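You operate a simulated robot arm through the tools that you are given. There is no shell and no other tool.

The job below is to be done with a simulated robot arm. You get a single attempt, and the scene is never put back.

TASK
The heater tripped the bench strip: reset it and relight the floodlight.
Fine: heater dial, floodlight and strip off first; the heater stays off.

Only the result counts: the job must be done as asked and must still hold three seconds after the hand-in. Knocking over, shifting, dropping, spilling or breaking anything else fails it.

THE ROBOT
A 6-joint arm with a two-finger gripper, fixed in place. Base frame: the origin is at the foot of the arm, x ahead of it, y to its left, z up; the work surface is at about z = 860. Lengths are in mm, angles in rad, forces in N, time in s.
Its first joint turns from -2.897 to 2.897 rad. Payload 2.45 kg.
The TCP is the grasp point between the finger pads, 20 mm short of the fingertips. In the tool frame z runs along the fingers and y along their closing line. The gripper opens to 140 mm. The gripper's body begins 168 mm behind the TCP.
Orientation is that of the tool frame in the base frame, as a unit quaternion [x, y, z, w]. With the fingers straight down and closing along the base's y, the tool's x points along the base's -x, its y along +y and its z along -z.

THE INTERFACE
- The arm moves only by the tool move_arm. Its argument "steps" is one flat list of numbers, 6 for each row, row after row: the shift along the tool's x, y, z in mm, then the turn, a rotation vector about the tool's x, y, z in degrees. In form: [x, y, z, wx, wy, wz, x, y, z, wx, wy, wz, ...]. A call has 1 to 20 rows; each row shifts and turns the commanded pose from where the row before left it, along the tool's axes as they then stand. "hand" is the finger opening in mm, from 0 to 140, set as the call begins (left out, the last holds). Each row takes 0.2 s and may step no farther than 50 mm and 0.15 rad from the row before; otherwise, or with a gripper value out of range, the whole call is refused. Where a pose cannot be reached the arm comes as near as it can. A force on the tool above 90 N (or 10 N above the force at the start of the call, whichever is more), or a blocked arm, ends the call early, and 0.2 s more pass. The fingers move at their own pace (about 45 mm/s each) and stop on an object; they squeeze with about 29 N. The grip force told is the motor's: it shows also when the fingers shut on nothing. Time passes only in rows, and 0.2 s behind the last, so rows that do not move let the fingers close. It gives the time, the measured TCP pose, the force on the tool (base axes), the opening and the grip force at its end, in the units of the frame above (readings bear some noise), with the torque about the TCP (base axes, N m) and any sound that the robot's microphone picked up.
- Cameras (640 x 400 px; columns grow to the right, rows downward): "scene" is fixed at [43.5, 654.4, 1707.4]; the picture's right is [-0.14, -0.99, 0.00], its down [-0.81, 0.11, -0.58] and it looks along [0.58, -0.08, -0.81] (base axes); focal length 215 px, centre (320, 200). "wrist" rides on the gripper at [78, 11, -209] in the tool frame; the picture's right is [-0.14, 0.99, 0.00], its down [-0.92, -0.13, -0.37] and it looks along [-0.36, -0.05, 0.93] (tool axes); focal length 280 px, centre (320, 200).
- capture(camera): a new picture of that camera. It takes no simulated time.
- locate(camera, pixels): for up to 12 pixels [column, row] of the newest picture of that camera ("zoom" is the newest enlarged one), the place [x, y, z] in the base frame of the surface seen there, good to about 2 mm, but the place of the scene camera against the robot may be out by one fixed shift of up to 18 mm in any direction. It takes no simulated time.
- zoom(camera, box): a new picture of the part [left, top, right, bottom] of that camera's present view, enlarged. It takes no simulated time.
- close_job(): hands the job in; it is judged then, once.

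Unless the task says otherwise, let go and move clear before handing in.

The tools are called after ">>>" by a JSON object that holds its "fn" and its "kwargs". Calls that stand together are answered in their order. move_arm: Moves the arm, as the interface text tells. Its arguments: {"type":"object","properties":{"steps":{"type":"array","items":{"type":"number"}},"hand":{"type":"number"}},"required":["steps"]} The other tools are called the same way: capture (camera) takes a picture; locate (camera, pixels) gives the place of the surface under pixels of a picture; zoom (camera, box) takes an enlarged picture of a part of a camera's view; close_job () hands the job in.

At the start:

```text
time: 0.0
ee_pos: [460.8, 334.9, 1345.3]
orientation: [0.0, 1.0, 0.0, 0.0]
force: [0.0, 0.3, 0.3]
ft_torque: [0.0, 0.02, 0.0]
width: 139.8
grasp_force: 0.0
```

scene: 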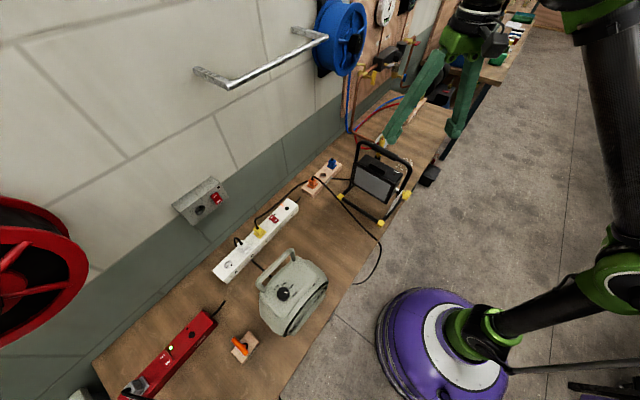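
wrist: 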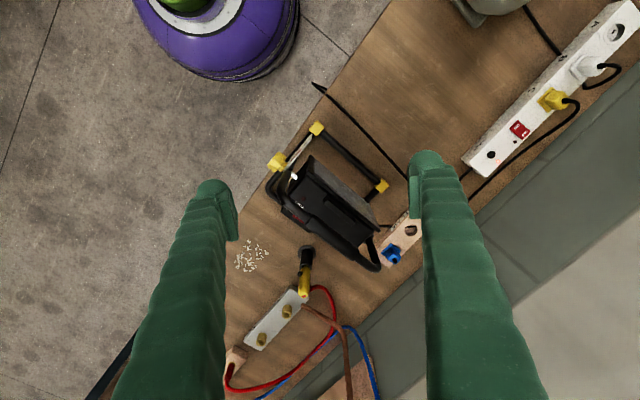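

The scene shows a white power strip (around pixel 260,235), a heater with a dial (285,293), a floodlight (375,180), a red strip (170,350) and small switch blocks. I'll zoom in to identify each control before moving.

>>> {"fn": "zoom", "kwargs": {"camera": "scene", "box": [200, 180, 320, 290]}}

>>> {"fn": "zoom", "kwargs": {"camera": "scene", "box": [300, 130, 430, 230]}}

>>> {"fn": "zoom", "kwargs": {"camera": "scene", "box": [240, 240, 340, 340]}}

>>> {"fn": "zoom", "kwargs": {"camera": "scene", "box": [90, 290, 270, 400]}}

>>> {"fn": "zoom", "kwargs": {"camera": "scene", "box": [160, 160, 240, 230]}}

>>> {"fn": "zoom", "kwargs": {"camera": "wrist", "box": [440, 0, 640, 200]}}

>>> {"fn": "zoom", "kwargs": {"camera": "wrist", "box": [220, 110, 440, 290]}}

```text
3.64 times, centred on (260, 235) of scene
```

zoom: 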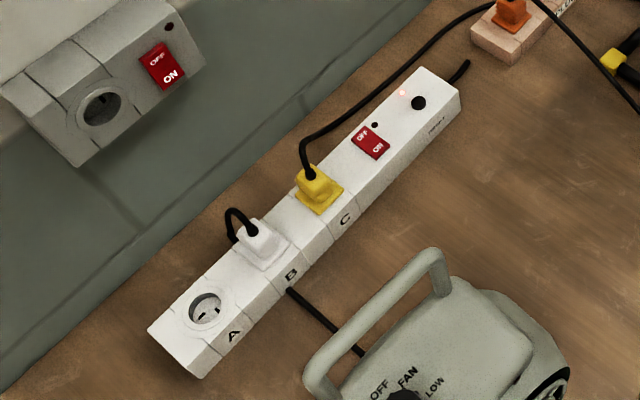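

```text
4.00 times, centred on (365, 180) of scene
```

zoom: 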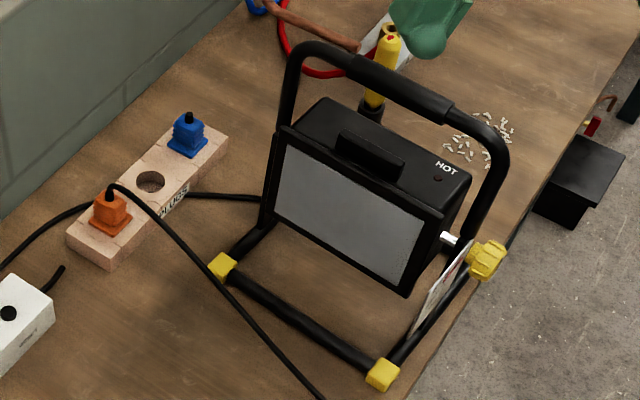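

```text
4.00 times, centred on (290, 290) of scene
```

zoom: 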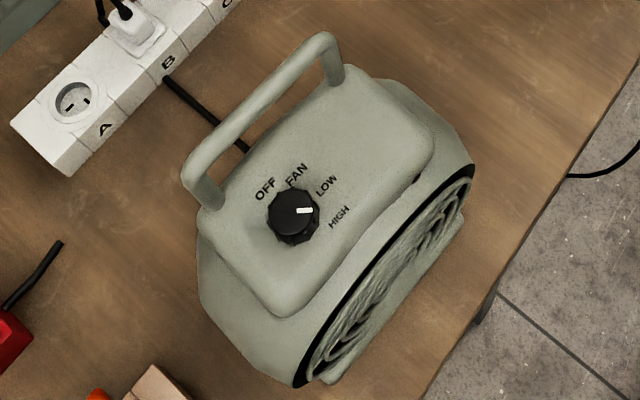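

```text
3.56 times, centred on (180, 345) of scene
```

zoom: 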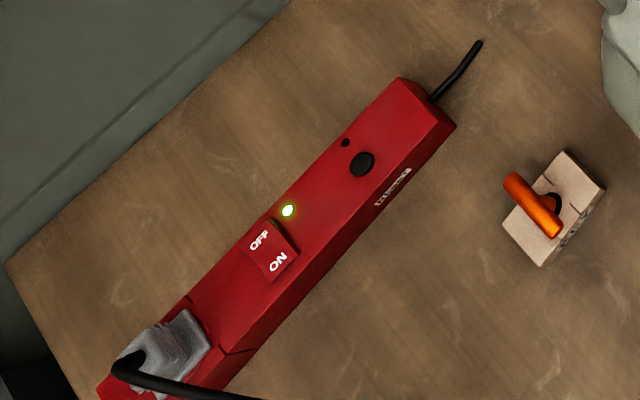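

```text
5.71 times, centred on (200, 195) of scene
```

zoom: 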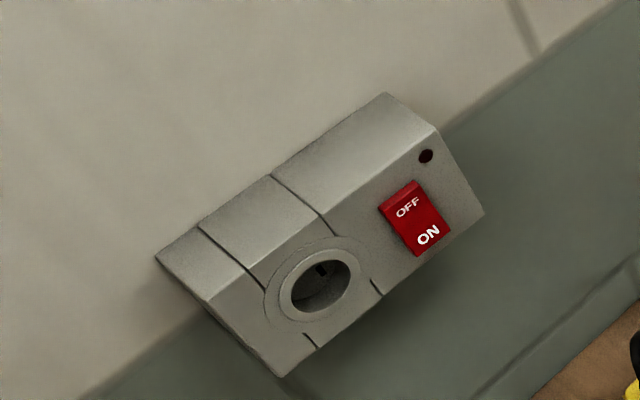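

```text
2.00 times, centred on (540, 100) of wrist
```

zoom: 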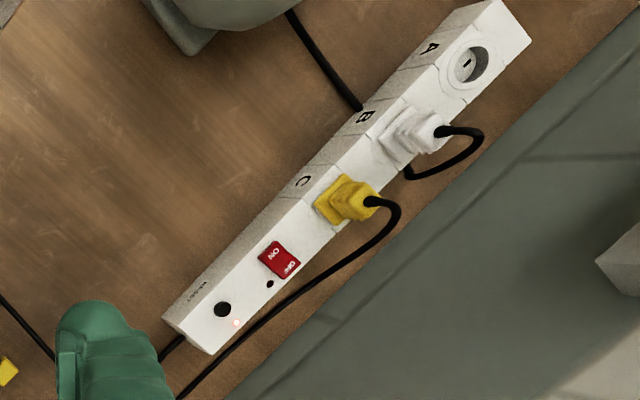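

```text
2.22 times, centred on (330, 200) of wrist
```

zoom: 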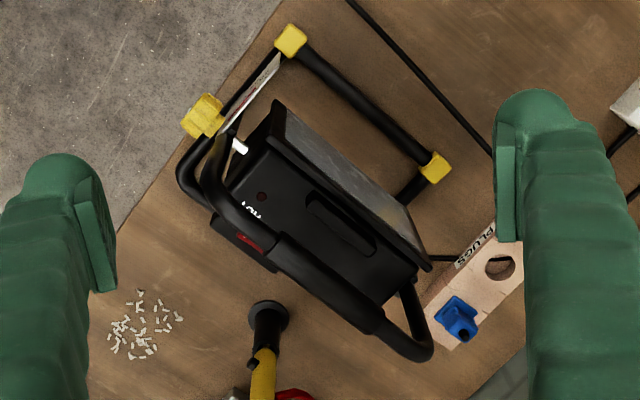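

The white strip's trip lamp glows at zoom pixel (402,93), its rocker and RESET button are next to it, and the heater dial points towards HIGH. I'll locate the key points with the wrist camera, and compare them with the scene camera to get its offset.

>>> {"fn": "capture", "kwargs": {"camera": "wrist"}}

>>> {"fn": "locate", "kwargs": {"camera": "wrist", "pixels": [[491, 155], [519, 130], [514, 136], [525, 124], [497, 161], [555, 100], [590, 66], [616, 32], [345, 231], [337, 225], [360, 250], [392, 254]]}}

>>> {"fn": "locate", "kwargs": {"camera": "scene", "pixels": [[278, 208], [273, 219], [258, 232], [250, 247], [230, 262], [290, 294], [283, 293], [266, 290], [314, 184], [331, 163], [349, 165], [380, 170]]}}

>>> {"fn": "zoom", "kwargs": {"camera": "scene", "box": [380, 175, 430, 225]}}

>>> {"fn": "zoom", "kwargs": {"camera": "scene", "box": [270, 160, 350, 220]}}

>>> {"fn": "zoom", "kwargs": {"camera": "wrist", "box": [310, 200, 370, 250]}}

```text
taken
```

wrist: 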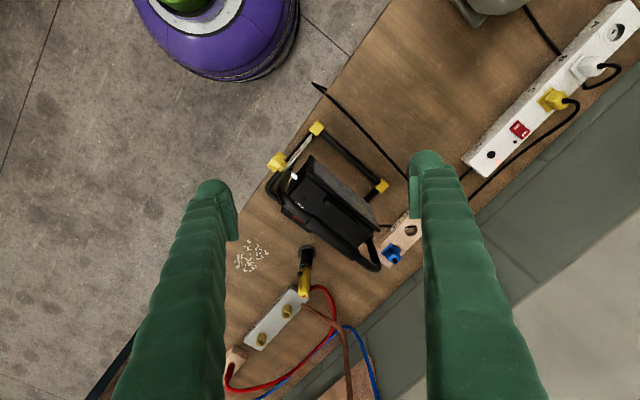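

```text
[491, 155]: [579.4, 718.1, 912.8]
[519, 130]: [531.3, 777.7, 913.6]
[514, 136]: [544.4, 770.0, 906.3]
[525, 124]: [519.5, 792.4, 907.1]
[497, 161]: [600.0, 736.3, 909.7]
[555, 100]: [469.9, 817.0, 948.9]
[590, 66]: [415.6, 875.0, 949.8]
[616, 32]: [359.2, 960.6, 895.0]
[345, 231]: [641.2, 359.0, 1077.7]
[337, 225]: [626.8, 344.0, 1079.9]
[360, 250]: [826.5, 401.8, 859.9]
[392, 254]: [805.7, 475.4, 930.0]
```

```text
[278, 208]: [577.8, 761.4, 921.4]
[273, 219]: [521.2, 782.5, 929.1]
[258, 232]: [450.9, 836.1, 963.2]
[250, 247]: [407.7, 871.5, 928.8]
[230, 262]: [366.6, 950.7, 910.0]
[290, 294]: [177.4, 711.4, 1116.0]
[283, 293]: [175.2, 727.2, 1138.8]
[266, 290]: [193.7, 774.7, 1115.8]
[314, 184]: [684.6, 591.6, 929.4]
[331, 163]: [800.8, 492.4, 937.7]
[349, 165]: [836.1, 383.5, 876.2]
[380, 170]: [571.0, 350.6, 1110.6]
```

```text
8.00 times, centred on (405, 200) of scene
```

zoom: 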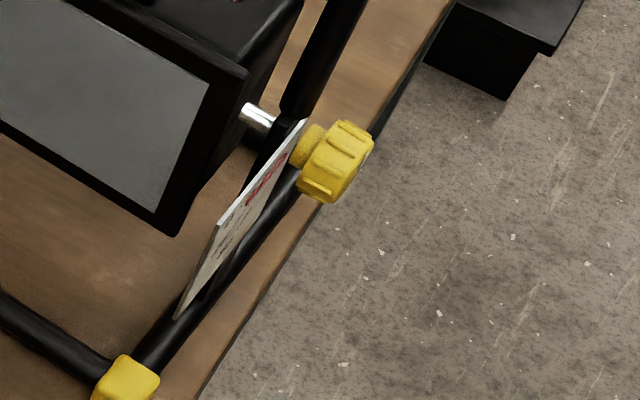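

```text
6.67 times, centred on (310, 190) of scene
```

zoom: 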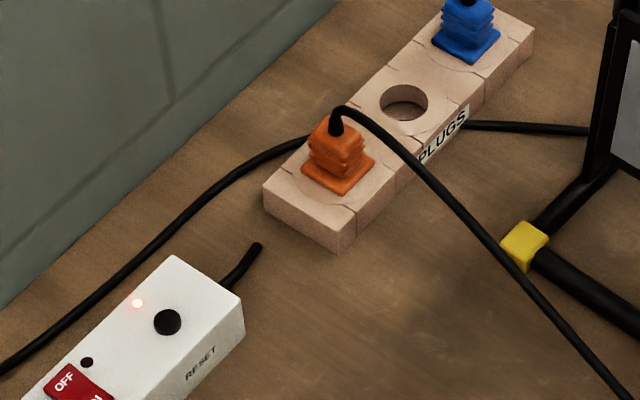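

```text
8.00 times, centred on (340, 225) of wrist
```

zoom: 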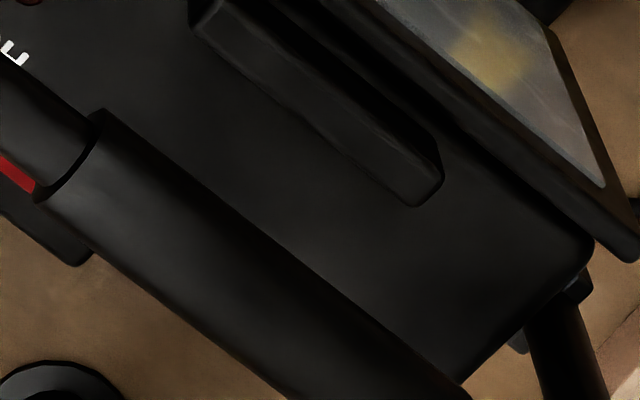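

The yellow plug's cord runs behind the PLUGS block to the floodlight, so the floodlight is on socket C. The floodlight has a red rocker on its back near wrist pixel (299,220), so I'll zoom in there and locate the points around it.

>>> {"fn": "locate", "kwargs": {"camera": "wrist", "pixels": [[299, 220], [294, 217], [289, 213], [287, 205], [310, 225], [300, 232], [272, 190], [302, 200], [278, 162], [316, 128], [381, 186], [375, 265]]}}

>>> {"fn": "zoom", "kwargs": {"camera": "wrist", "box": [260, 180, 320, 240]}}

>>> {"fn": "zoom", "kwargs": {"camera": "wrist", "box": [470, 90, 560, 180]}}

>>> {"fn": "zoom", "kwargs": {"camera": "scene", "box": [255, 190, 305, 240]}}

>>> {"fn": "zoom", "kwargs": {"camera": "scene", "box": [265, 270, 305, 310]}}

```text
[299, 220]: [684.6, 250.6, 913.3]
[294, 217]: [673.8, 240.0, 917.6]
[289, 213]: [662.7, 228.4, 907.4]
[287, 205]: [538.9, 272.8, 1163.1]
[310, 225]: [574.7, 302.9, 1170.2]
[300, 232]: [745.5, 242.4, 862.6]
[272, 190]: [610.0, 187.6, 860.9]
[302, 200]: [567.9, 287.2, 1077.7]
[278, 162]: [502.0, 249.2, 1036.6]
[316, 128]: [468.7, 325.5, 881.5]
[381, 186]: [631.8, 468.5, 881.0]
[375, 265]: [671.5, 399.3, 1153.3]
```

```text
6.67 times, centred on (290, 210) of wrist
```

zoom: 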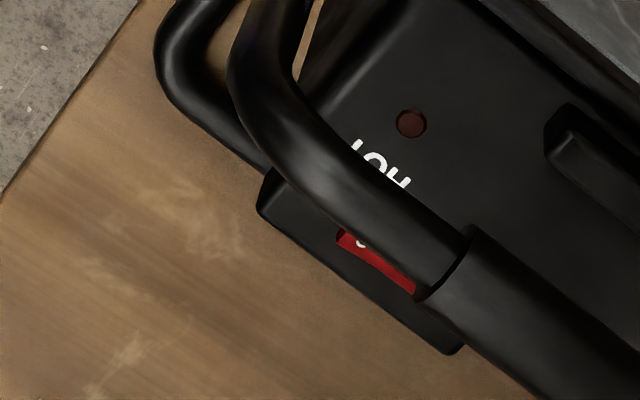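

```text
4.44 times, centred on (515, 135) of wrist
```

zoom: 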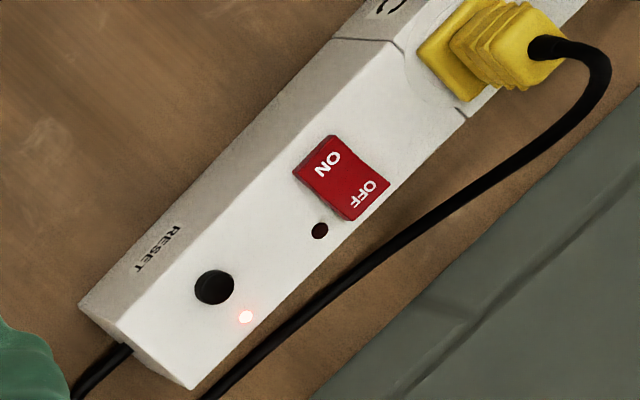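

```text
8.00 times, centred on (280, 215) of scene
```

zoom: 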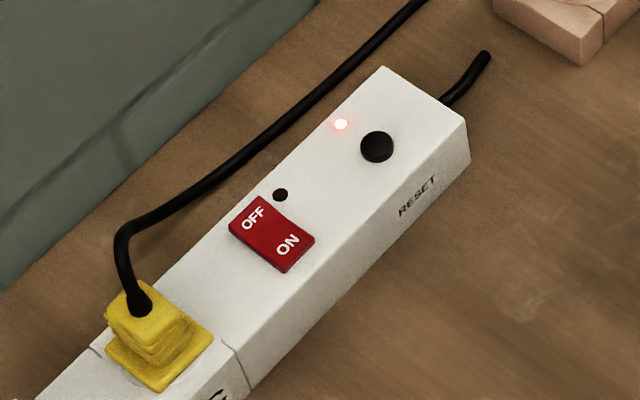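

```text
10.00 times, centred on (285, 290) of scene
```

zoom: 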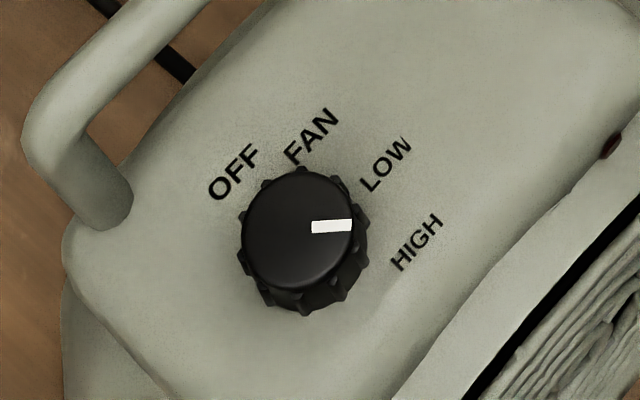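

Locating shows the floodlight's switch ledge at about (674,240,915), roughly 117 mm behind the handle in plan, so it can be reached from straight above. I'll move high over that side to look at the switch properly.

>>> {"fn": "move_arm", "kwargs": {"steps": [0, -45, 0, 0, 0, 0, 0, -45, 0, 0, 0, 0, -20, -40, 0, 0, 0, 0, -45, 0, 10, 0, 0, 0, -45, 0, 10, 0, 0, 0, -20, 0, 10, 0, 0, 0], "hand": 140}}

>>> {"fn": "capture", "kwargs": {"camera": "wrist"}}

>>> {"fn": "capture", "kwargs": {"camera": "scene"}}

```text
time: 1.4
ee_pos: [593.1, 203.0, 1313.5]
orientation: [0.0, 1.0, 0.0, 0.0]
force: [-0.6, 0.6, 1.8]
ft_torque: [0.0, -0.09, 0.01]
width: 139.7
grasp_force: 0.0
```

```text
taken
```

wrist: 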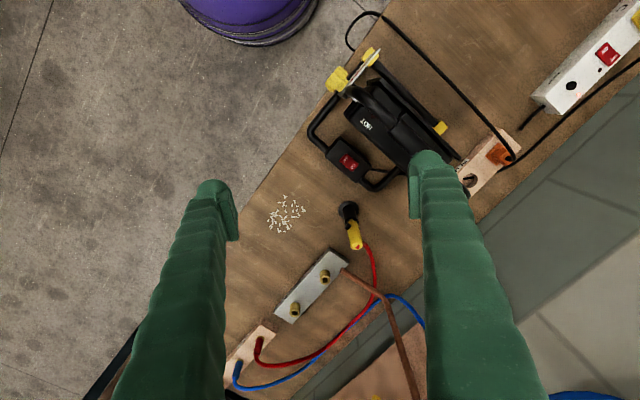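

```text
taken
```

scene: 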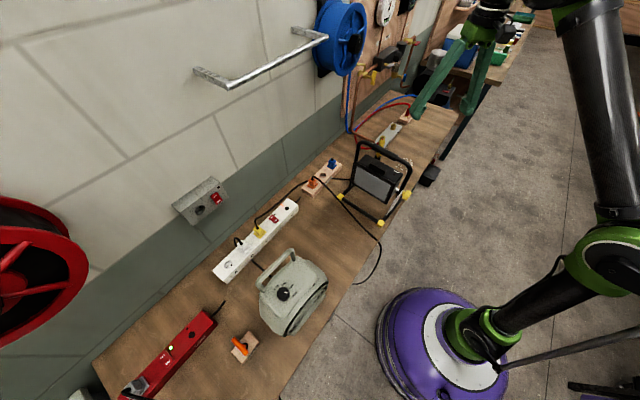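

>>> {"fn": "zoom", "kwargs": {"camera": "wrist", "box": [300, 80, 420, 200]}}

>>> {"fn": "locate", "kwargs": {"camera": "zoom", "pixels": [[300, 260], [320, 270], [340, 290], [270, 230], [370, 320], [310, 330]]}}

>>> {"fn": "zoom", "kwargs": {"camera": "wrist", "box": [325, 140, 375, 190]}}

```text
3.33 times, centred on (360, 140) of wrist
```

zoom: 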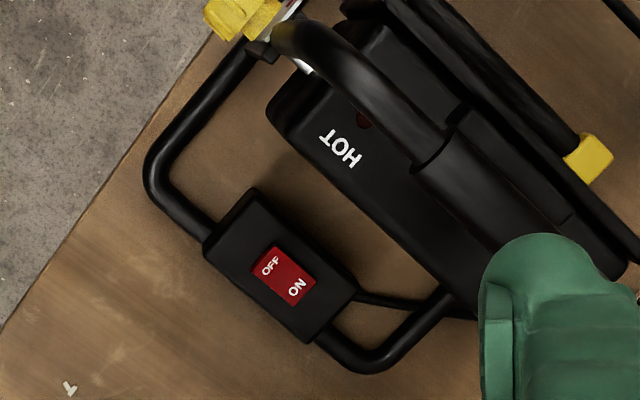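

```text
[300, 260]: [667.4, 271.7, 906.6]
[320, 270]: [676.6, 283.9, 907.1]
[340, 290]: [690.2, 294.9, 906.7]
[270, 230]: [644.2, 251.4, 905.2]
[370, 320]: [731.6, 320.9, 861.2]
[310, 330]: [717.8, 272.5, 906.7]
```

```text
8.00 times, centred on (350, 165) of wrist
```

zoom: 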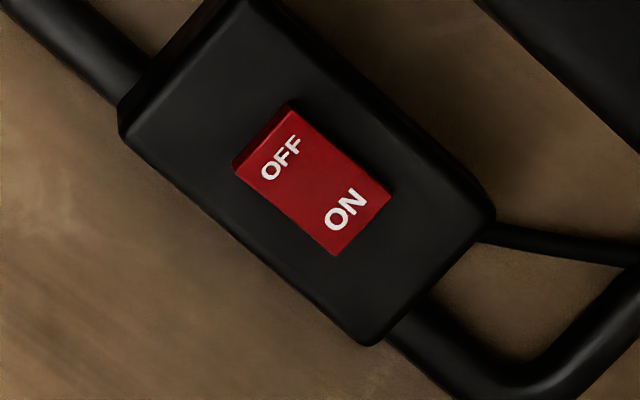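

The floodlight rocker is clear now: the OFF end stands up, with its side wall visible at zoom (245,160), and the ON end is sunk, so it is currently ON. I'll locate its ends.

>>> {"fn": "locate", "kwargs": {"camera": "zoom", "pixels": [[290, 105], [238, 172], [283, 158], [345, 210], [388, 195], [335, 253], [316, 185], [210, 200], [360, 340], [485, 215], [300, 140], [268, 178]]}}

```text
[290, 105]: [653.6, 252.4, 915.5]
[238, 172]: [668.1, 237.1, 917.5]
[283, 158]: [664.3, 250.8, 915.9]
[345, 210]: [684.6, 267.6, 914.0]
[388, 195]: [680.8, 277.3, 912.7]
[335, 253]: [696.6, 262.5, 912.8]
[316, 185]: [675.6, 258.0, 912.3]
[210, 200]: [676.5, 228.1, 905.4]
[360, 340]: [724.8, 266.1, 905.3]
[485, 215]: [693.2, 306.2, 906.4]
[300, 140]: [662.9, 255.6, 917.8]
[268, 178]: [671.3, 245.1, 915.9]
```

The floodlight rocker runs from its OFF end near (661,245,917) to its ON end near (689,270,913) and is set to ON. The heater dial comes first, so I'll travel high across to it for a closer look.

>>> {"fn": "move_arm", "kwargs": {"steps": [31, 33, -3, 0, 0, 0, 31, 33, -3, 0, 0, 0, 31, 33, -3, 0, 0, 0, 31, 33, -3, 0, 0, 0, 31, 33, -3, 0, 0, 0, 31, 33, -3, 0, 0, 0, 31, 33, -3, 0, 0, 0, 31, 33, -3, 0, 0, 0, 31, 33, -3, 0, 0, 0, 31, 33, -3, 0, 0, 0, 31, 33, -3, 0, 0, 0, 31, 33, -3, 0, 0, 0], "hand": 140}}

>>> {"fn": "capture", "kwargs": {"camera": "wrist"}}

>>> {"fn": "capture", "kwargs": {"camera": "scene"}}

```text
time: 4.0
ee_pos: [218.7, 598.9, 1351.4]
orientation: [0.0, 1.0, -0.001, 0.0]
force: [0.2, -1.3, 0.5]
ft_torque: [0.15, 0.01, 0.0]
width: 140.2
grasp_force: 0.0
```

```text
taken
```

wrist: 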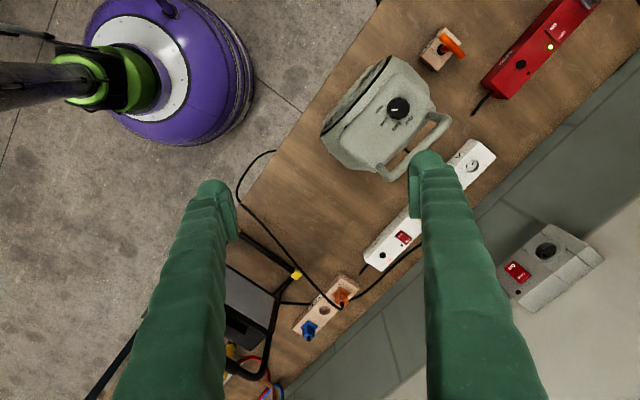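

```text
taken
```

scene: 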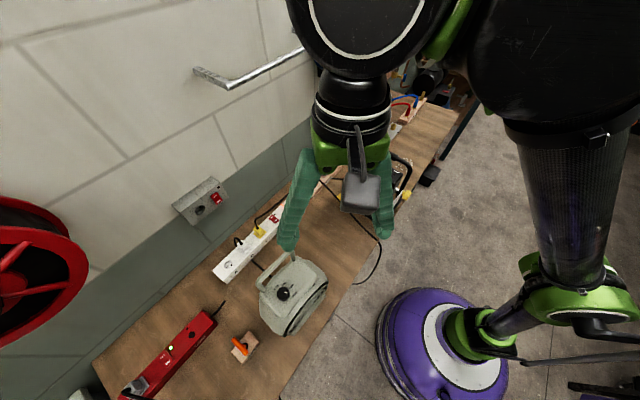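

The wrist view shows the heater dial at (398,107), the white strip rocker at (403,237) and RESET at (383,255). I'll zoom in on the heater and locate its dial and handle.

>>> {"fn": "zoom", "kwargs": {"camera": "wrist", "box": [310, 40, 470, 190]}}

>>> {"fn": "locate", "kwargs": {"camera": "wrist", "pixels": [[398, 107], [390, 107], [407, 107], [398, 98], [398, 118], [380, 90], [395, 75], [420, 100], [370, 120], [440, 125], [410, 155], [385, 172]]}}

>>> {"fn": "zoom", "kwargs": {"camera": "wrist", "box": [375, 85, 425, 135]}}

```text
2.67 times, centred on (390, 115) of wrist
```

zoom: 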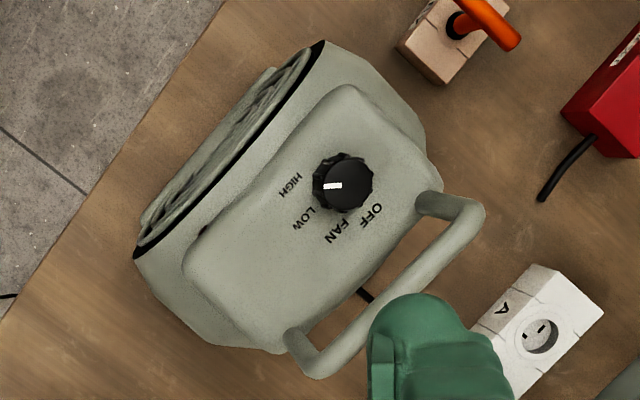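

```text
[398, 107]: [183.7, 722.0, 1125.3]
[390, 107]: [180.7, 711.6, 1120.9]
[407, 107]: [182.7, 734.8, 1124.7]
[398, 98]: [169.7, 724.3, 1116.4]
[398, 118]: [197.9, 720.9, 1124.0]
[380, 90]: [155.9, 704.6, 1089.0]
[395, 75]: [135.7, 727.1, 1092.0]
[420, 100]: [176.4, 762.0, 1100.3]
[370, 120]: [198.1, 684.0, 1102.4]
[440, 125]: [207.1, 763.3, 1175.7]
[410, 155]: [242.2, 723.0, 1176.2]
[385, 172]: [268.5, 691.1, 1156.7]
```

```text
8.00 times, centred on (400, 110) of wrist
```

zoom: 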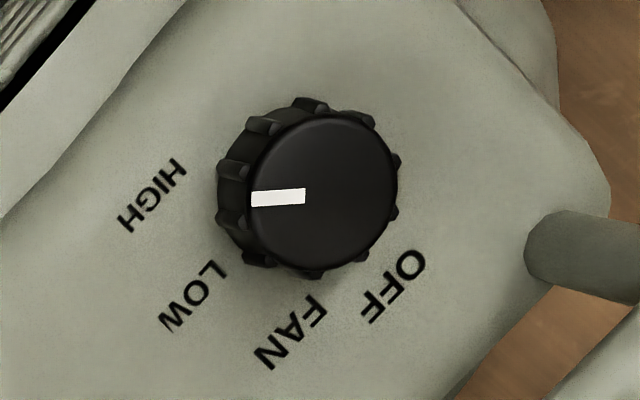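

The dial's white pointer faces the HIGH label, and OFF lies about 130° counter-clockwise; the knob top is at about (183,722,1124) and the handle is roughly 46 mm away at z 1176. I'll move over the dial to measure its centre and the panel tilt.

>>> {"fn": "move_arm", "kwargs": {"steps": [20, 40, 20, 0, 0, 0, 20, 40, 20, 0, 0, 0, 20, 40, 25, 0, 0, 0, 9, 6, 30, 0, 0, 0], "hand": 140}}

>>> {"fn": "capture", "kwargs": {"camera": "wrist"}}

>>> {"fn": "capture", "kwargs": {"camera": "scene"}}

```text
refused: row 3 steps farther than a row can; nothing moved
```

```text
taken
```

wrist: 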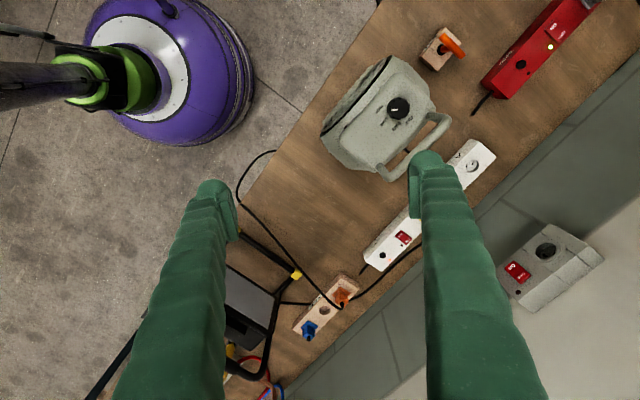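

```text
taken
```

scene: 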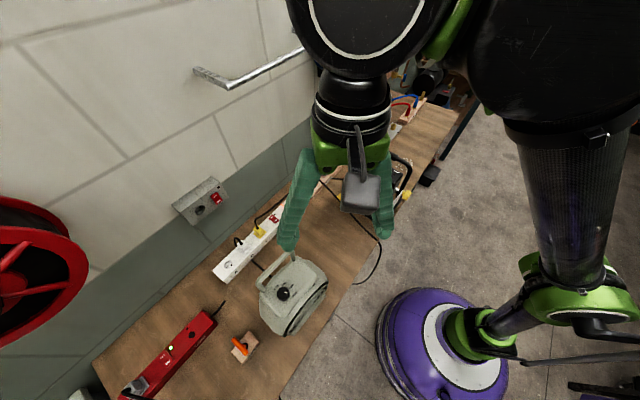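

The call was refused because row 3 was longer than 50 mm, so nothing moved. I'll repeat it with shorter rows.

>>> {"fn": "move_arm", "kwargs": {"steps": [20, 36, 15, 0, 0, 0, 20, 36, 15, 0, 0, 0, 20, 36, 15, 0, 0, 0, 9, 18, 30, 0, 0, 0, 0, 0, 36, 0, 0, 0], "hand": 140}}

>>> {"fn": "capture", "kwargs": {"camera": "wrist"}}

>>> {"fn": "capture", "kwargs": {"camera": "scene"}}

```text
time: 5.2
ee_pos: [149.1, 725.6, 1241.3]
orientation: [0.0, 1.0, 0.001, 0.0]
force: [0.2, 0.1, 0.4]
ft_torque: [-0.04, 0.0, -0.02]
width: 139.6
grasp_force: 0.1
```

```text
taken
```

wrist: 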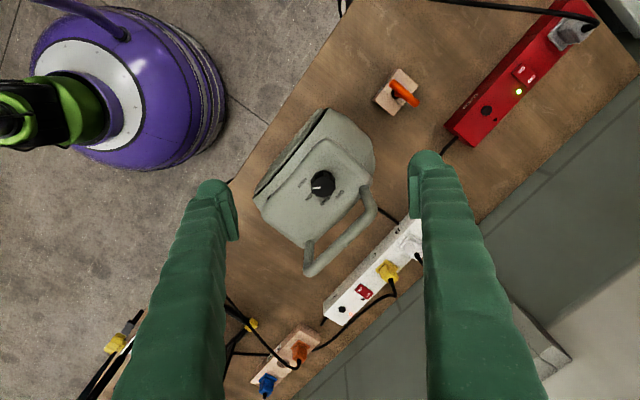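

```text
taken
```

scene: 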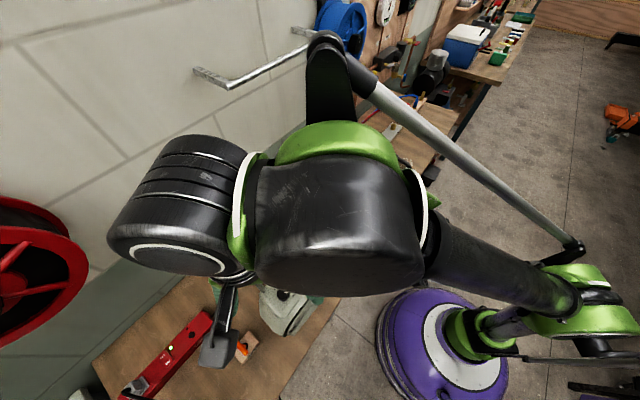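

The dial now sits near the middle of the wrist view at (322,185), between the open fingers. I'll zoom in and locate points on the knob and the panel around it.

>>> {"fn": "zoom", "kwargs": {"camera": "wrist", "box": [280, 145, 370, 225]}}

>>> {"fn": "locate", "kwargs": {"camera": "wrist", "pixels": [[322, 183], [316, 183], [330, 183], [322, 176], [323, 191], [300, 170], [300, 200], [345, 165], [350, 195], [320, 212], [285, 215], [330, 150]]}}

>>> {"fn": "locate", "kwargs": {"camera": "wrist", "pixels": [[370, 205], [352, 230], [330, 252], [312, 268], [364, 187], [308, 245], [290, 190], [335, 215], [310, 225], [272, 205]]}}

```text
5.00 times, centred on (325, 185) of wrist
```

zoom: 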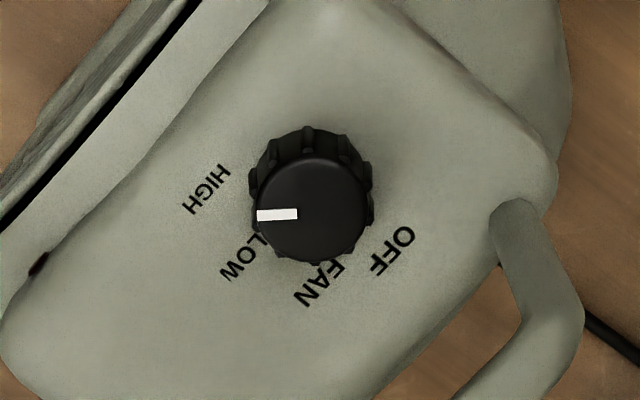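

```text
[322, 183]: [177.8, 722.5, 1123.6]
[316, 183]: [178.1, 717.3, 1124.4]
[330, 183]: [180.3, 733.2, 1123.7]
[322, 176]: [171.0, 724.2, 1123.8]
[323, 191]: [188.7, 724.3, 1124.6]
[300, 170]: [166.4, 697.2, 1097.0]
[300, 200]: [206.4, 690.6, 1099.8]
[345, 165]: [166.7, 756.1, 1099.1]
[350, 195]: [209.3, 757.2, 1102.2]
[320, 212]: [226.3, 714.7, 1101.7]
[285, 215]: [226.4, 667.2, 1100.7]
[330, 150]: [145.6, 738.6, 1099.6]
```

```text
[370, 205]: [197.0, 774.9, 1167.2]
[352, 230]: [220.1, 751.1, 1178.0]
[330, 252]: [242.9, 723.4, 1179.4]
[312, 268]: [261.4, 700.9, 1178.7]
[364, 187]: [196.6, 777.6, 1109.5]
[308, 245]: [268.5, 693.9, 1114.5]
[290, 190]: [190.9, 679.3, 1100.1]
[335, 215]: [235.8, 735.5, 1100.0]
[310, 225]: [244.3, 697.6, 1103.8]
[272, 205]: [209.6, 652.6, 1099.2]
```

The panel is level at z about 1100, the knob top is at 1124, and the pointer heads along -93° with the labels 45° apart, so OFF is +135° from above. I'll locate the knob's rim to fix its centre.

>>> {"fn": "zoom", "kwargs": {"camera": "wrist", "box": [303, 167, 343, 207]}}

>>> {"fn": "locate", "kwargs": {"camera": "zoom", "pixels": [[300, 200], [320, 200], [230, 210], [260, 150], [395, 200], [300, 290], [340, 285], [380, 150], [320, 120], [400, 230], [240, 250], [360, 270]]}}

```text
10.00 times, centred on (323, 187) of wrist
```

zoom: 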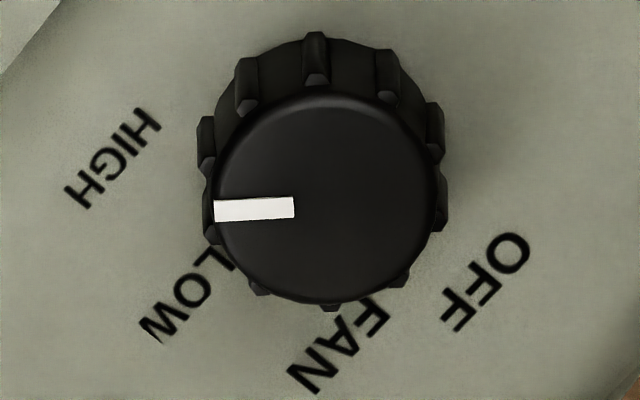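

```text
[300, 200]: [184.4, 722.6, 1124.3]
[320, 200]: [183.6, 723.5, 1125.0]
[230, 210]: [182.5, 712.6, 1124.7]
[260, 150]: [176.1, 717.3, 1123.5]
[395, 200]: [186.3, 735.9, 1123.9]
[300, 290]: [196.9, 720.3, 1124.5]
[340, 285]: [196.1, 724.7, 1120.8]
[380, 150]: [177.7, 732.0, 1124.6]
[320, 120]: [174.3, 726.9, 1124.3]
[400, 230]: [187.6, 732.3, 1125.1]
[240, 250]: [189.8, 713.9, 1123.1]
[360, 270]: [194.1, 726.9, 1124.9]
```

The knob axis comes out at about (184,724) with a radius of about 15 mm. I'll centre above it, turn the tool so the closing line runs nearly parallel to the heater handle, narrow the fingers to 46 mm, and check before going down.

>>> {"fn": "move_arm", "kwargs": {"steps": [-34.9, -1.6, 0, 0, 0, 0, 0, 0, 0, 0, 0, -6, 0, 0, 0, 0, 0, -6, 0, 0, 0, 0, 0, -5.5, 0, 0, 0, 0, 0, 0, 0, 0, 0, 0, 0, 0, 0, 0, 0, 0, 0, 0], "hand": 46}}

>>> {"fn": "capture", "kwargs": {"camera": "wrist"}}

```text
time: 6.8
ee_pos: [185.7, 725.3, 1241.2]
orientation: [-0.152, 0.988, 0.0, -0.001]
force: [0.3, -0.2, -0.4]
ft_torque: [0.01, 0.01, -0.01]
width: 45.8
grasp_force: 0.0
```

```text
taken
```

wrist: 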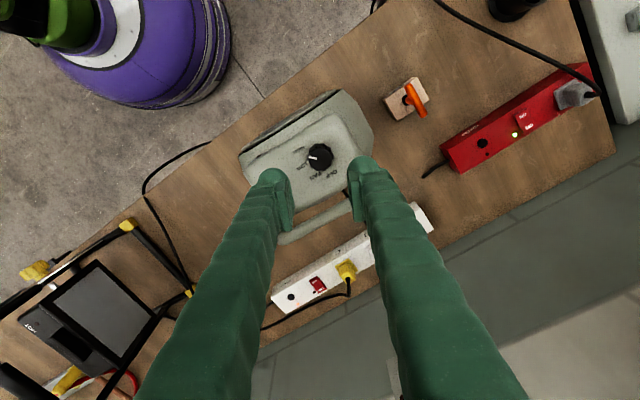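

The tool is centred over the dial with the fingers 46 mm apart. I'll go down part of the way and check the clearance to the handle.

>>> {"fn": "move_arm", "kwargs": {"steps": [1.2, -0.6, 20, 0, 0, 0, 0, 0, 20, 0, 0, 0, 0, 0, 25, 0, 0, 0, 0, 0, 0, 0, 0, 0], "hand": 46}}

>>> {"fn": "capture", "kwargs": {"camera": "wrist"}}

>>> {"fn": "zoom", "kwargs": {"camera": "wrist", "box": [240, 110, 400, 260]}}

>>> {"fn": "capture", "kwargs": {"camera": "scene"}}

```text
time: 7.8
ee_pos: [184.6, 725.3, 1175.6]
orientation: [-0.153, 0.988, 0.001, 0.0]
force: [0.1, -0.1, 0.3]
ft_torque: [0.01, -0.01, 0.0]
width: 45.9
grasp_force: 0.1
```

```text
taken
```

wrist: 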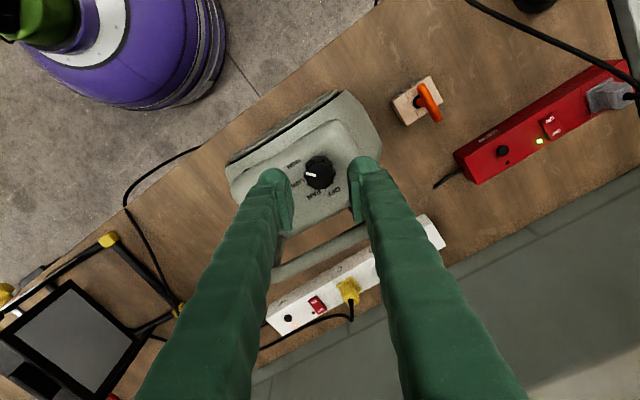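

```text
2.67 times, centred on (320, 185) of wrist
```

zoom: 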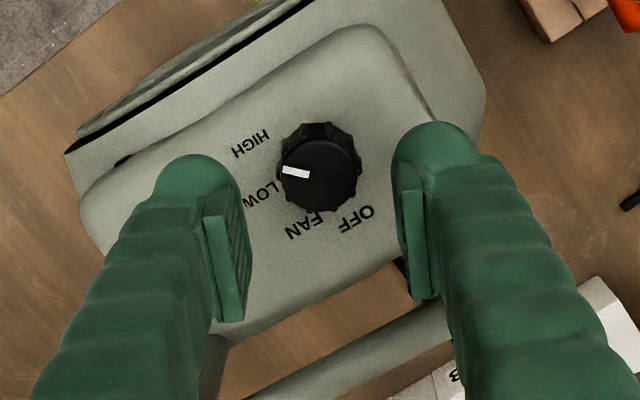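

```text
taken
```

scene: 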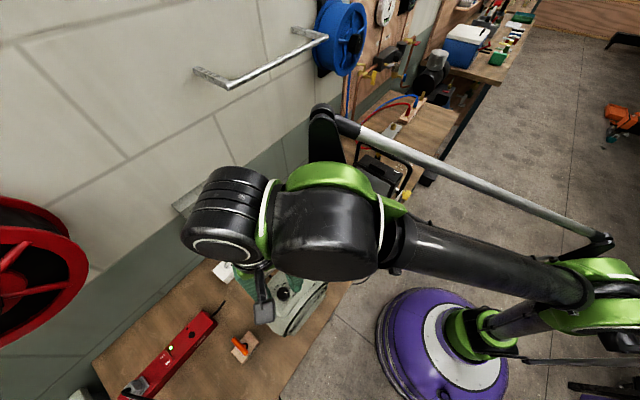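

The fingers sit either side of the knob with no contact force, and the tips have already passed handle height. I'll lower the pads around the knob.

>>> {"fn": "move_arm", "kwargs": {"steps": [0, 0, 15, 0, 0, 0, 0, 0, 15, 0, 0, 0, 0, 0, 10, 0, 0, 0, 0, 0, 9, 0, 0, 0], "hand": 46}}

>>> {"fn": "capture", "kwargs": {"camera": "wrist"}}

>>> {"fn": "zoom", "kwargs": {"camera": "wrist", "box": [240, 110, 400, 260]}}

```text
time: 8.8
ee_pos: [183.8, 723.6, 1126.3]
orientation: [-0.153, 0.988, 0.0, 0.0]
force: [0.1, -0.3, 0.1]
ft_torque: [-0.01, -0.02, -0.01]
width: 46.3
grasp_force: 0.0
```

```text
taken
```

wrist: 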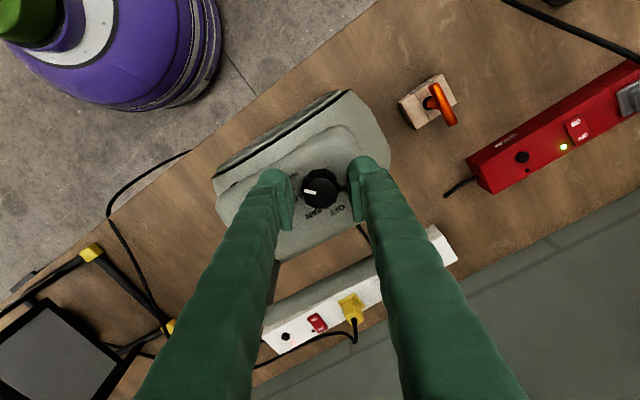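

```text
2.67 times, centred on (320, 185) of wrist
```

zoom: 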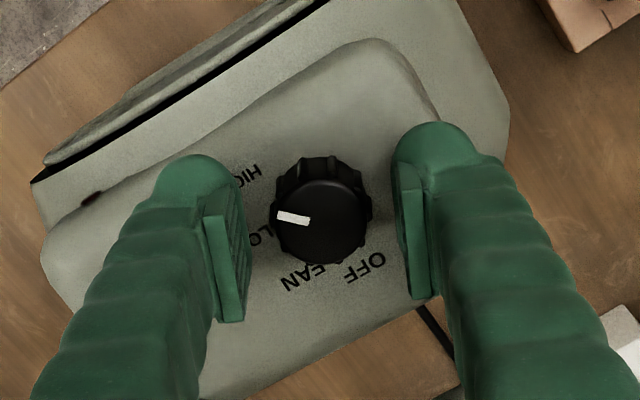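

The knob is centred between the pads to within about 1 mm. I'll close on it and let the fingers settle.

>>> {"fn": "move_arm", "kwargs": {"steps": [0, 0, 0, 0, 0, 0, 0, 0, 0, 0, 0, 0, 0, 0, 0, 0, 0, 0], "hand": 10}}

```text
time: 9.6
ee_pos: [184.8, 724.9, 1126.3]
orientation: [-0.153, 0.988, 0.0, 0.0]
force: [0.2, 3.4, 0.4]
ft_torque: [0.07, 0.0, -0.02]
width: 27.6
grasp_force: 28.8
```

The fingers hold the knob at 27.6 mm with only about 3 N sideways. I'll turn it 45° counter-clockwise, seen from above.

>>> {"fn": "move_arm", "kwargs": {"steps": [0, 0, 0, 0, 0, -7.5, 0, 0, 0, 0, 0, -7.5, 0, 0, 0, 0, 0, -7.5, 0, 0, 0, 0, 0, -7.5, 0, 0, 0, 0, 0, -7.5, 0, 0, 0, 0, 0, -7.5, 0, 0, 0, 0, 0, 0], "hand": 10}}

>>> {"fn": "capture", "kwargs": {"camera": "wrist"}}

>>> {"fn": "zoom", "kwargs": {"camera": "wrist", "box": [240, 110, 400, 260]}}

```text
time: 11.2
ee_pos: [183.8, 724.8, 1125.7]
orientation: [-0.519, 0.855, -0.001, -0.001]
force: [-0.6, 12.3, 18.4]
ft_torque: [0.17, -0.03, -0.03]
width: 27.3
grasp_force: 29.4
```

```text
taken
```

wrist: 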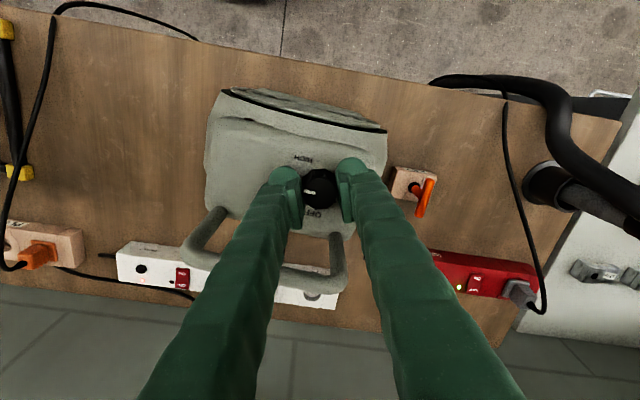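

```text
2.67 times, centred on (320, 185) of wrist
```

zoom: 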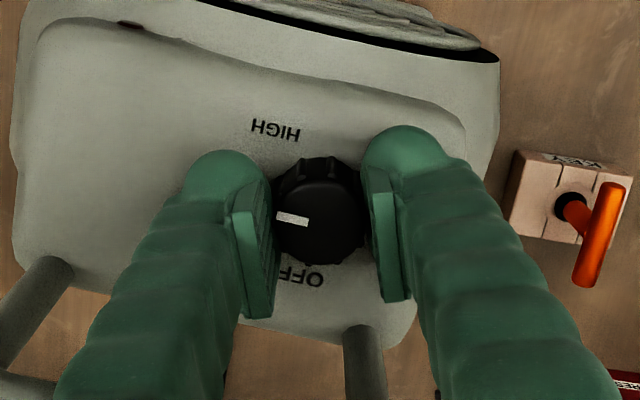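

The knob turned with the fingers to heading -48° (LOW), and the tool reads 12 N along y and 18 N upward. I'll open the fingers slightly and see whether that force goes away and the knob stays put.

>>> {"fn": "move_arm", "kwargs": {"steps": [0, 0, 0, 0, 0, 0, 0, 0, 0, 0, 0, 0], "hand": 40}}

>>> {"fn": "capture", "kwargs": {"camera": "wrist"}}

>>> {"fn": "zoom", "kwargs": {"camera": "wrist", "box": [240, 110, 400, 260]}}

>>> {"fn": "capture", "kwargs": {"camera": "scene"}}

>>> {"fn": "zoom", "kwargs": {"camera": "scene", "box": [220, 230, 340, 350]}}

```text
time: 11.8
ee_pos: [184.6, 724.6, 1125.7]
orientation: [-0.519, 0.855, 0.001, 0.0]
force: [0.2, 0.6, -0.3]
ft_torque: [0.01, 0.0, -0.03]
width: 40.0
grasp_force: 0.0
```

```text
taken
```

wrist: 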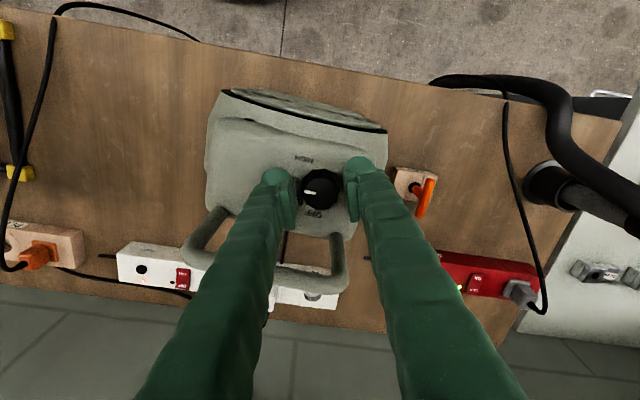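

```text
2.67 times, centred on (320, 185) of wrist
```

zoom: 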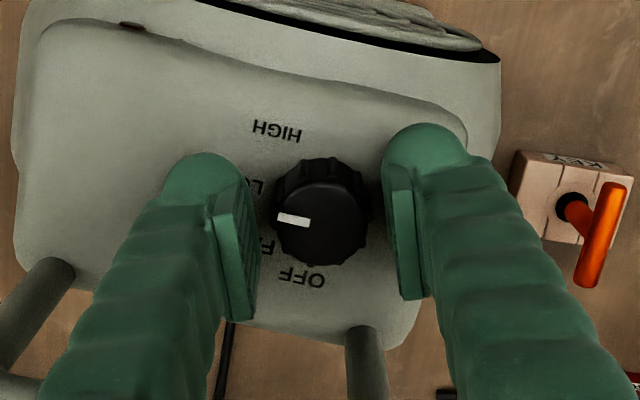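

```text
taken
```

scene: 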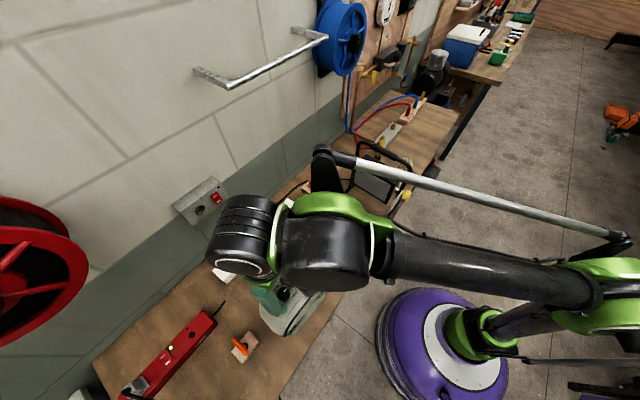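

```text
3.33 times, centred on (280, 290) of scene
```

zoom: 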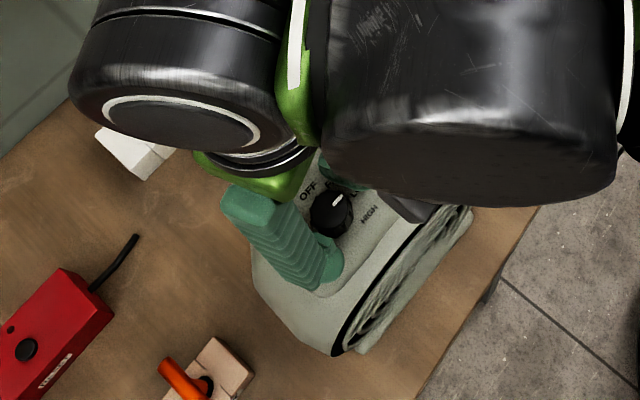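

The force fell to zero and the pointer stayed where I left it (LOW). I'll swing the open fingers back 45° and grip again.

>>> {"fn": "move_arm", "kwargs": {"steps": [0, 0, 0, 0, 0, 7.5, 0, 0, 0, 0, 0, 7.5, 0, 0, 0, 0, 0, 7.5, 0, 0, 0, 0, 0, 7.5, 0, 0, 0, 0, 0, 7.5, 0, 0, 0, 0, 0, 7.5, 0, 0, 0, 0, 0, 0], "hand": 40}}

>>> {"fn": "move_arm", "kwargs": {"steps": [0, 0, 0, 0, 0, 0, 0, 0, 0, 0, 0, 0, 0, 0, 0, 0, 0, 0], "hand": 10}}

>>> {"fn": "capture", "kwargs": {"camera": "wrist"}}

>>> {"fn": "zoom", "kwargs": {"camera": "wrist", "box": [240, 110, 400, 260]}}

```text
time: 13.4
ee_pos: [184.2, 724.3, 1125.6]
orientation: [-0.151, 0.989, 0.0, 0.0]
force: [0.3, -0.2, 0.1]
ft_torque: [0.03, 0.04, 0.01]
width: 40.2
grasp_force: 0.1
```

```text
time: 14.2
ee_pos: [184.9, 724.0, 1126.7]
orientation: [-0.152, 0.988, 0.0, 0.001]
force: [-0.3, 0.0, 0.1]
ft_torque: [0.0, 0.0, 0.05]
width: 27.4
grasp_force: 28.7
```

```text
taken
```

wrist: 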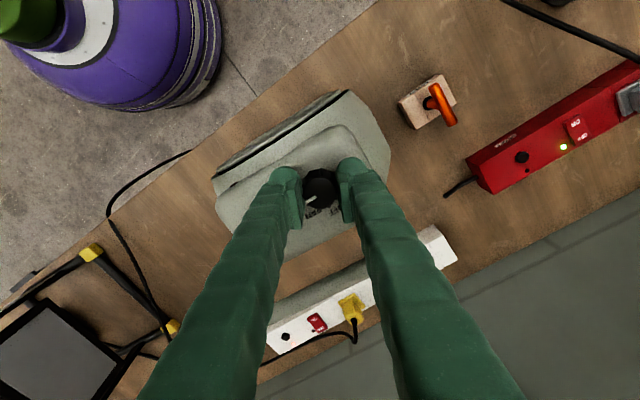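

```text
2.67 times, centred on (320, 185) of wrist
```

zoom: 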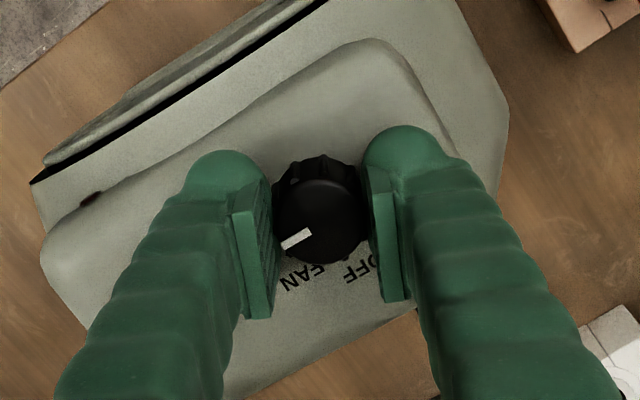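

The pointer moved to the LOW position and the grip is good again at 27.4 mm. I'll make the second 45° stroke, release, and swing back.

>>> {"fn": "move_arm", "kwargs": {"steps": [0, 0, 0, 0, 0, -7.5, 0, 0, 0, 0, 0, -7.5, 0, 0, 0, 0, 0, -7.5, 0, 0, 0, 0, 0, -7.5, 0, 0, 0, 0, 0, -7.5, 0, 0, 0, 0, 0, -7.5, 0, 0, 0, 0, 0, 0], "hand": 10}}

>>> {"fn": "move_arm", "kwargs": {"steps": [0, 0, 0, 0, 0, 0, 0, 0, 0, 0, 0, 0], "hand": 40}}

>>> {"fn": "move_arm", "kwargs": {"steps": [0, 0, 0, 0, 0, 7.5, 0, 0, 0, 0, 0, 7.5, 0, 0, 0, 0, 0, 7.5, 0, 0, 0, 0, 0, 7.5, 0, 0, 0, 0, 0, 7.5, 0, 0, 0, 0, 0, 7.5, 0, 0, 0, 0, 0, 0], "hand": 40}}

>>> {"fn": "zoom", "kwargs": {"camera": "wrist", "box": [240, 110, 400, 260]}}

```text
time: 15.8
ee_pos: [183.1, 723.8, 1125.5]
orientation: [-0.519, 0.855, 0.001, 0.0]
force: [-1.1, 3.9, -0.8]
ft_torque: [0.08, -0.03, -0.01]
width: 27.3
grasp_force: 29.5
```

```text
time: 16.4
ee_pos: [183.6, 724.5, 1125.8]
orientation: [-0.519, 0.855, 0.0, 0.0]
force: [0.2, 0.2, 0.0]
ft_torque: [-0.01, 0.0, -0.01]
width: 39.9
grasp_force: 0.1
```

```text
time: 18.0
ee_pos: [184.2, 724.3, 1127.2]
orientation: [-0.151, 0.989, 0.0, 0.0]
force: [0.3, -1.0, 0.2]
ft_torque: [0.0, 0.0, -0.01]
width: 39.8
grasp_force: 0.1
```

```text
2.67 times, centred on (320, 185) of wrist
```

zoom: 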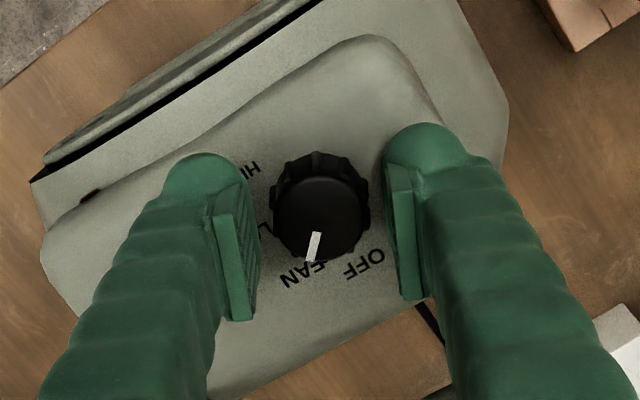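

The pointer now stands at FAN, at zoom (315,245). I'll grip and make the last 45° stroke to OFF.

>>> {"fn": "move_arm", "kwargs": {"steps": [0, 0, 0, 0, 0, 0, 0, 0, 0, 0, 0, 0, 0, 0, 0, 0, 0, 0], "hand": 10}}

>>> {"fn": "move_arm", "kwargs": {"steps": [0, 0, 0, 0, 0, -7.5, 0, 0, 0, 0, 0, -7.5, 0, 0, 0, 0, 0, -7.5, 0, 0, 0, 0, 0, -7.5, 0, 0, 0, 0, 0, -7.5, 0, 0, 0, 0, 0, -7.5, 0, 0, 0, 0, 0, -1.5], "hand": 10}}

>>> {"fn": "move_arm", "kwargs": {"steps": [0, 0, 0, 0, 0, 0, 0, 0, 0, 0, 0, 0], "hand": 40}}

>>> {"fn": "zoom", "kwargs": {"camera": "wrist", "box": [240, 110, 400, 260]}}

```text
time: 18.8
ee_pos: [185.0, 725.1, 1125.7]
orientation: [-0.151, 0.989, 0.0, 0.0]
force: [0.0, 1.1, -0.5]
ft_torque: [0.0, -0.01, 0.0]
width: 27.4
grasp_force: 28.8
```

```text
time: 20.4
ee_pos: [184.1, 724.0, 1127.7]
orientation: [-0.531, 0.847, 0.0, 0.0]
force: [-4.0, 8.1, 13.4]
ft_torque: [0.08, 0.08, -0.22]
width: 27.7
grasp_force: 29.1
```

```text
time: 21.0
ee_pos: [184.6, 724.8, 1126.2]
orientation: [-0.53, 0.848, 0.001, -0.001]
force: [0.5, -0.3, -0.3]
ft_torque: [-0.01, 0.0, 0.01]
width: 40.2
grasp_force: 0.1
```

```text
2.67 times, centred on (320, 185) of wrist
```

zoom: 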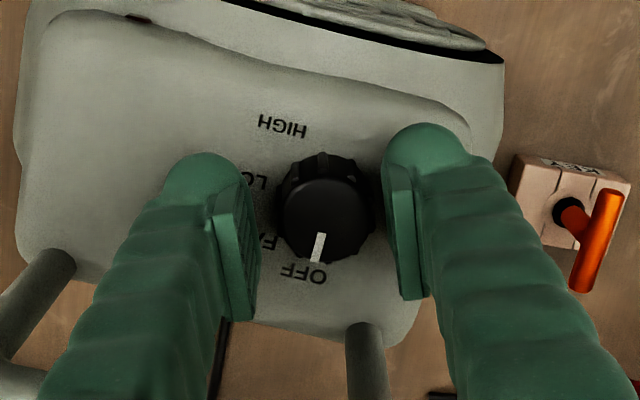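

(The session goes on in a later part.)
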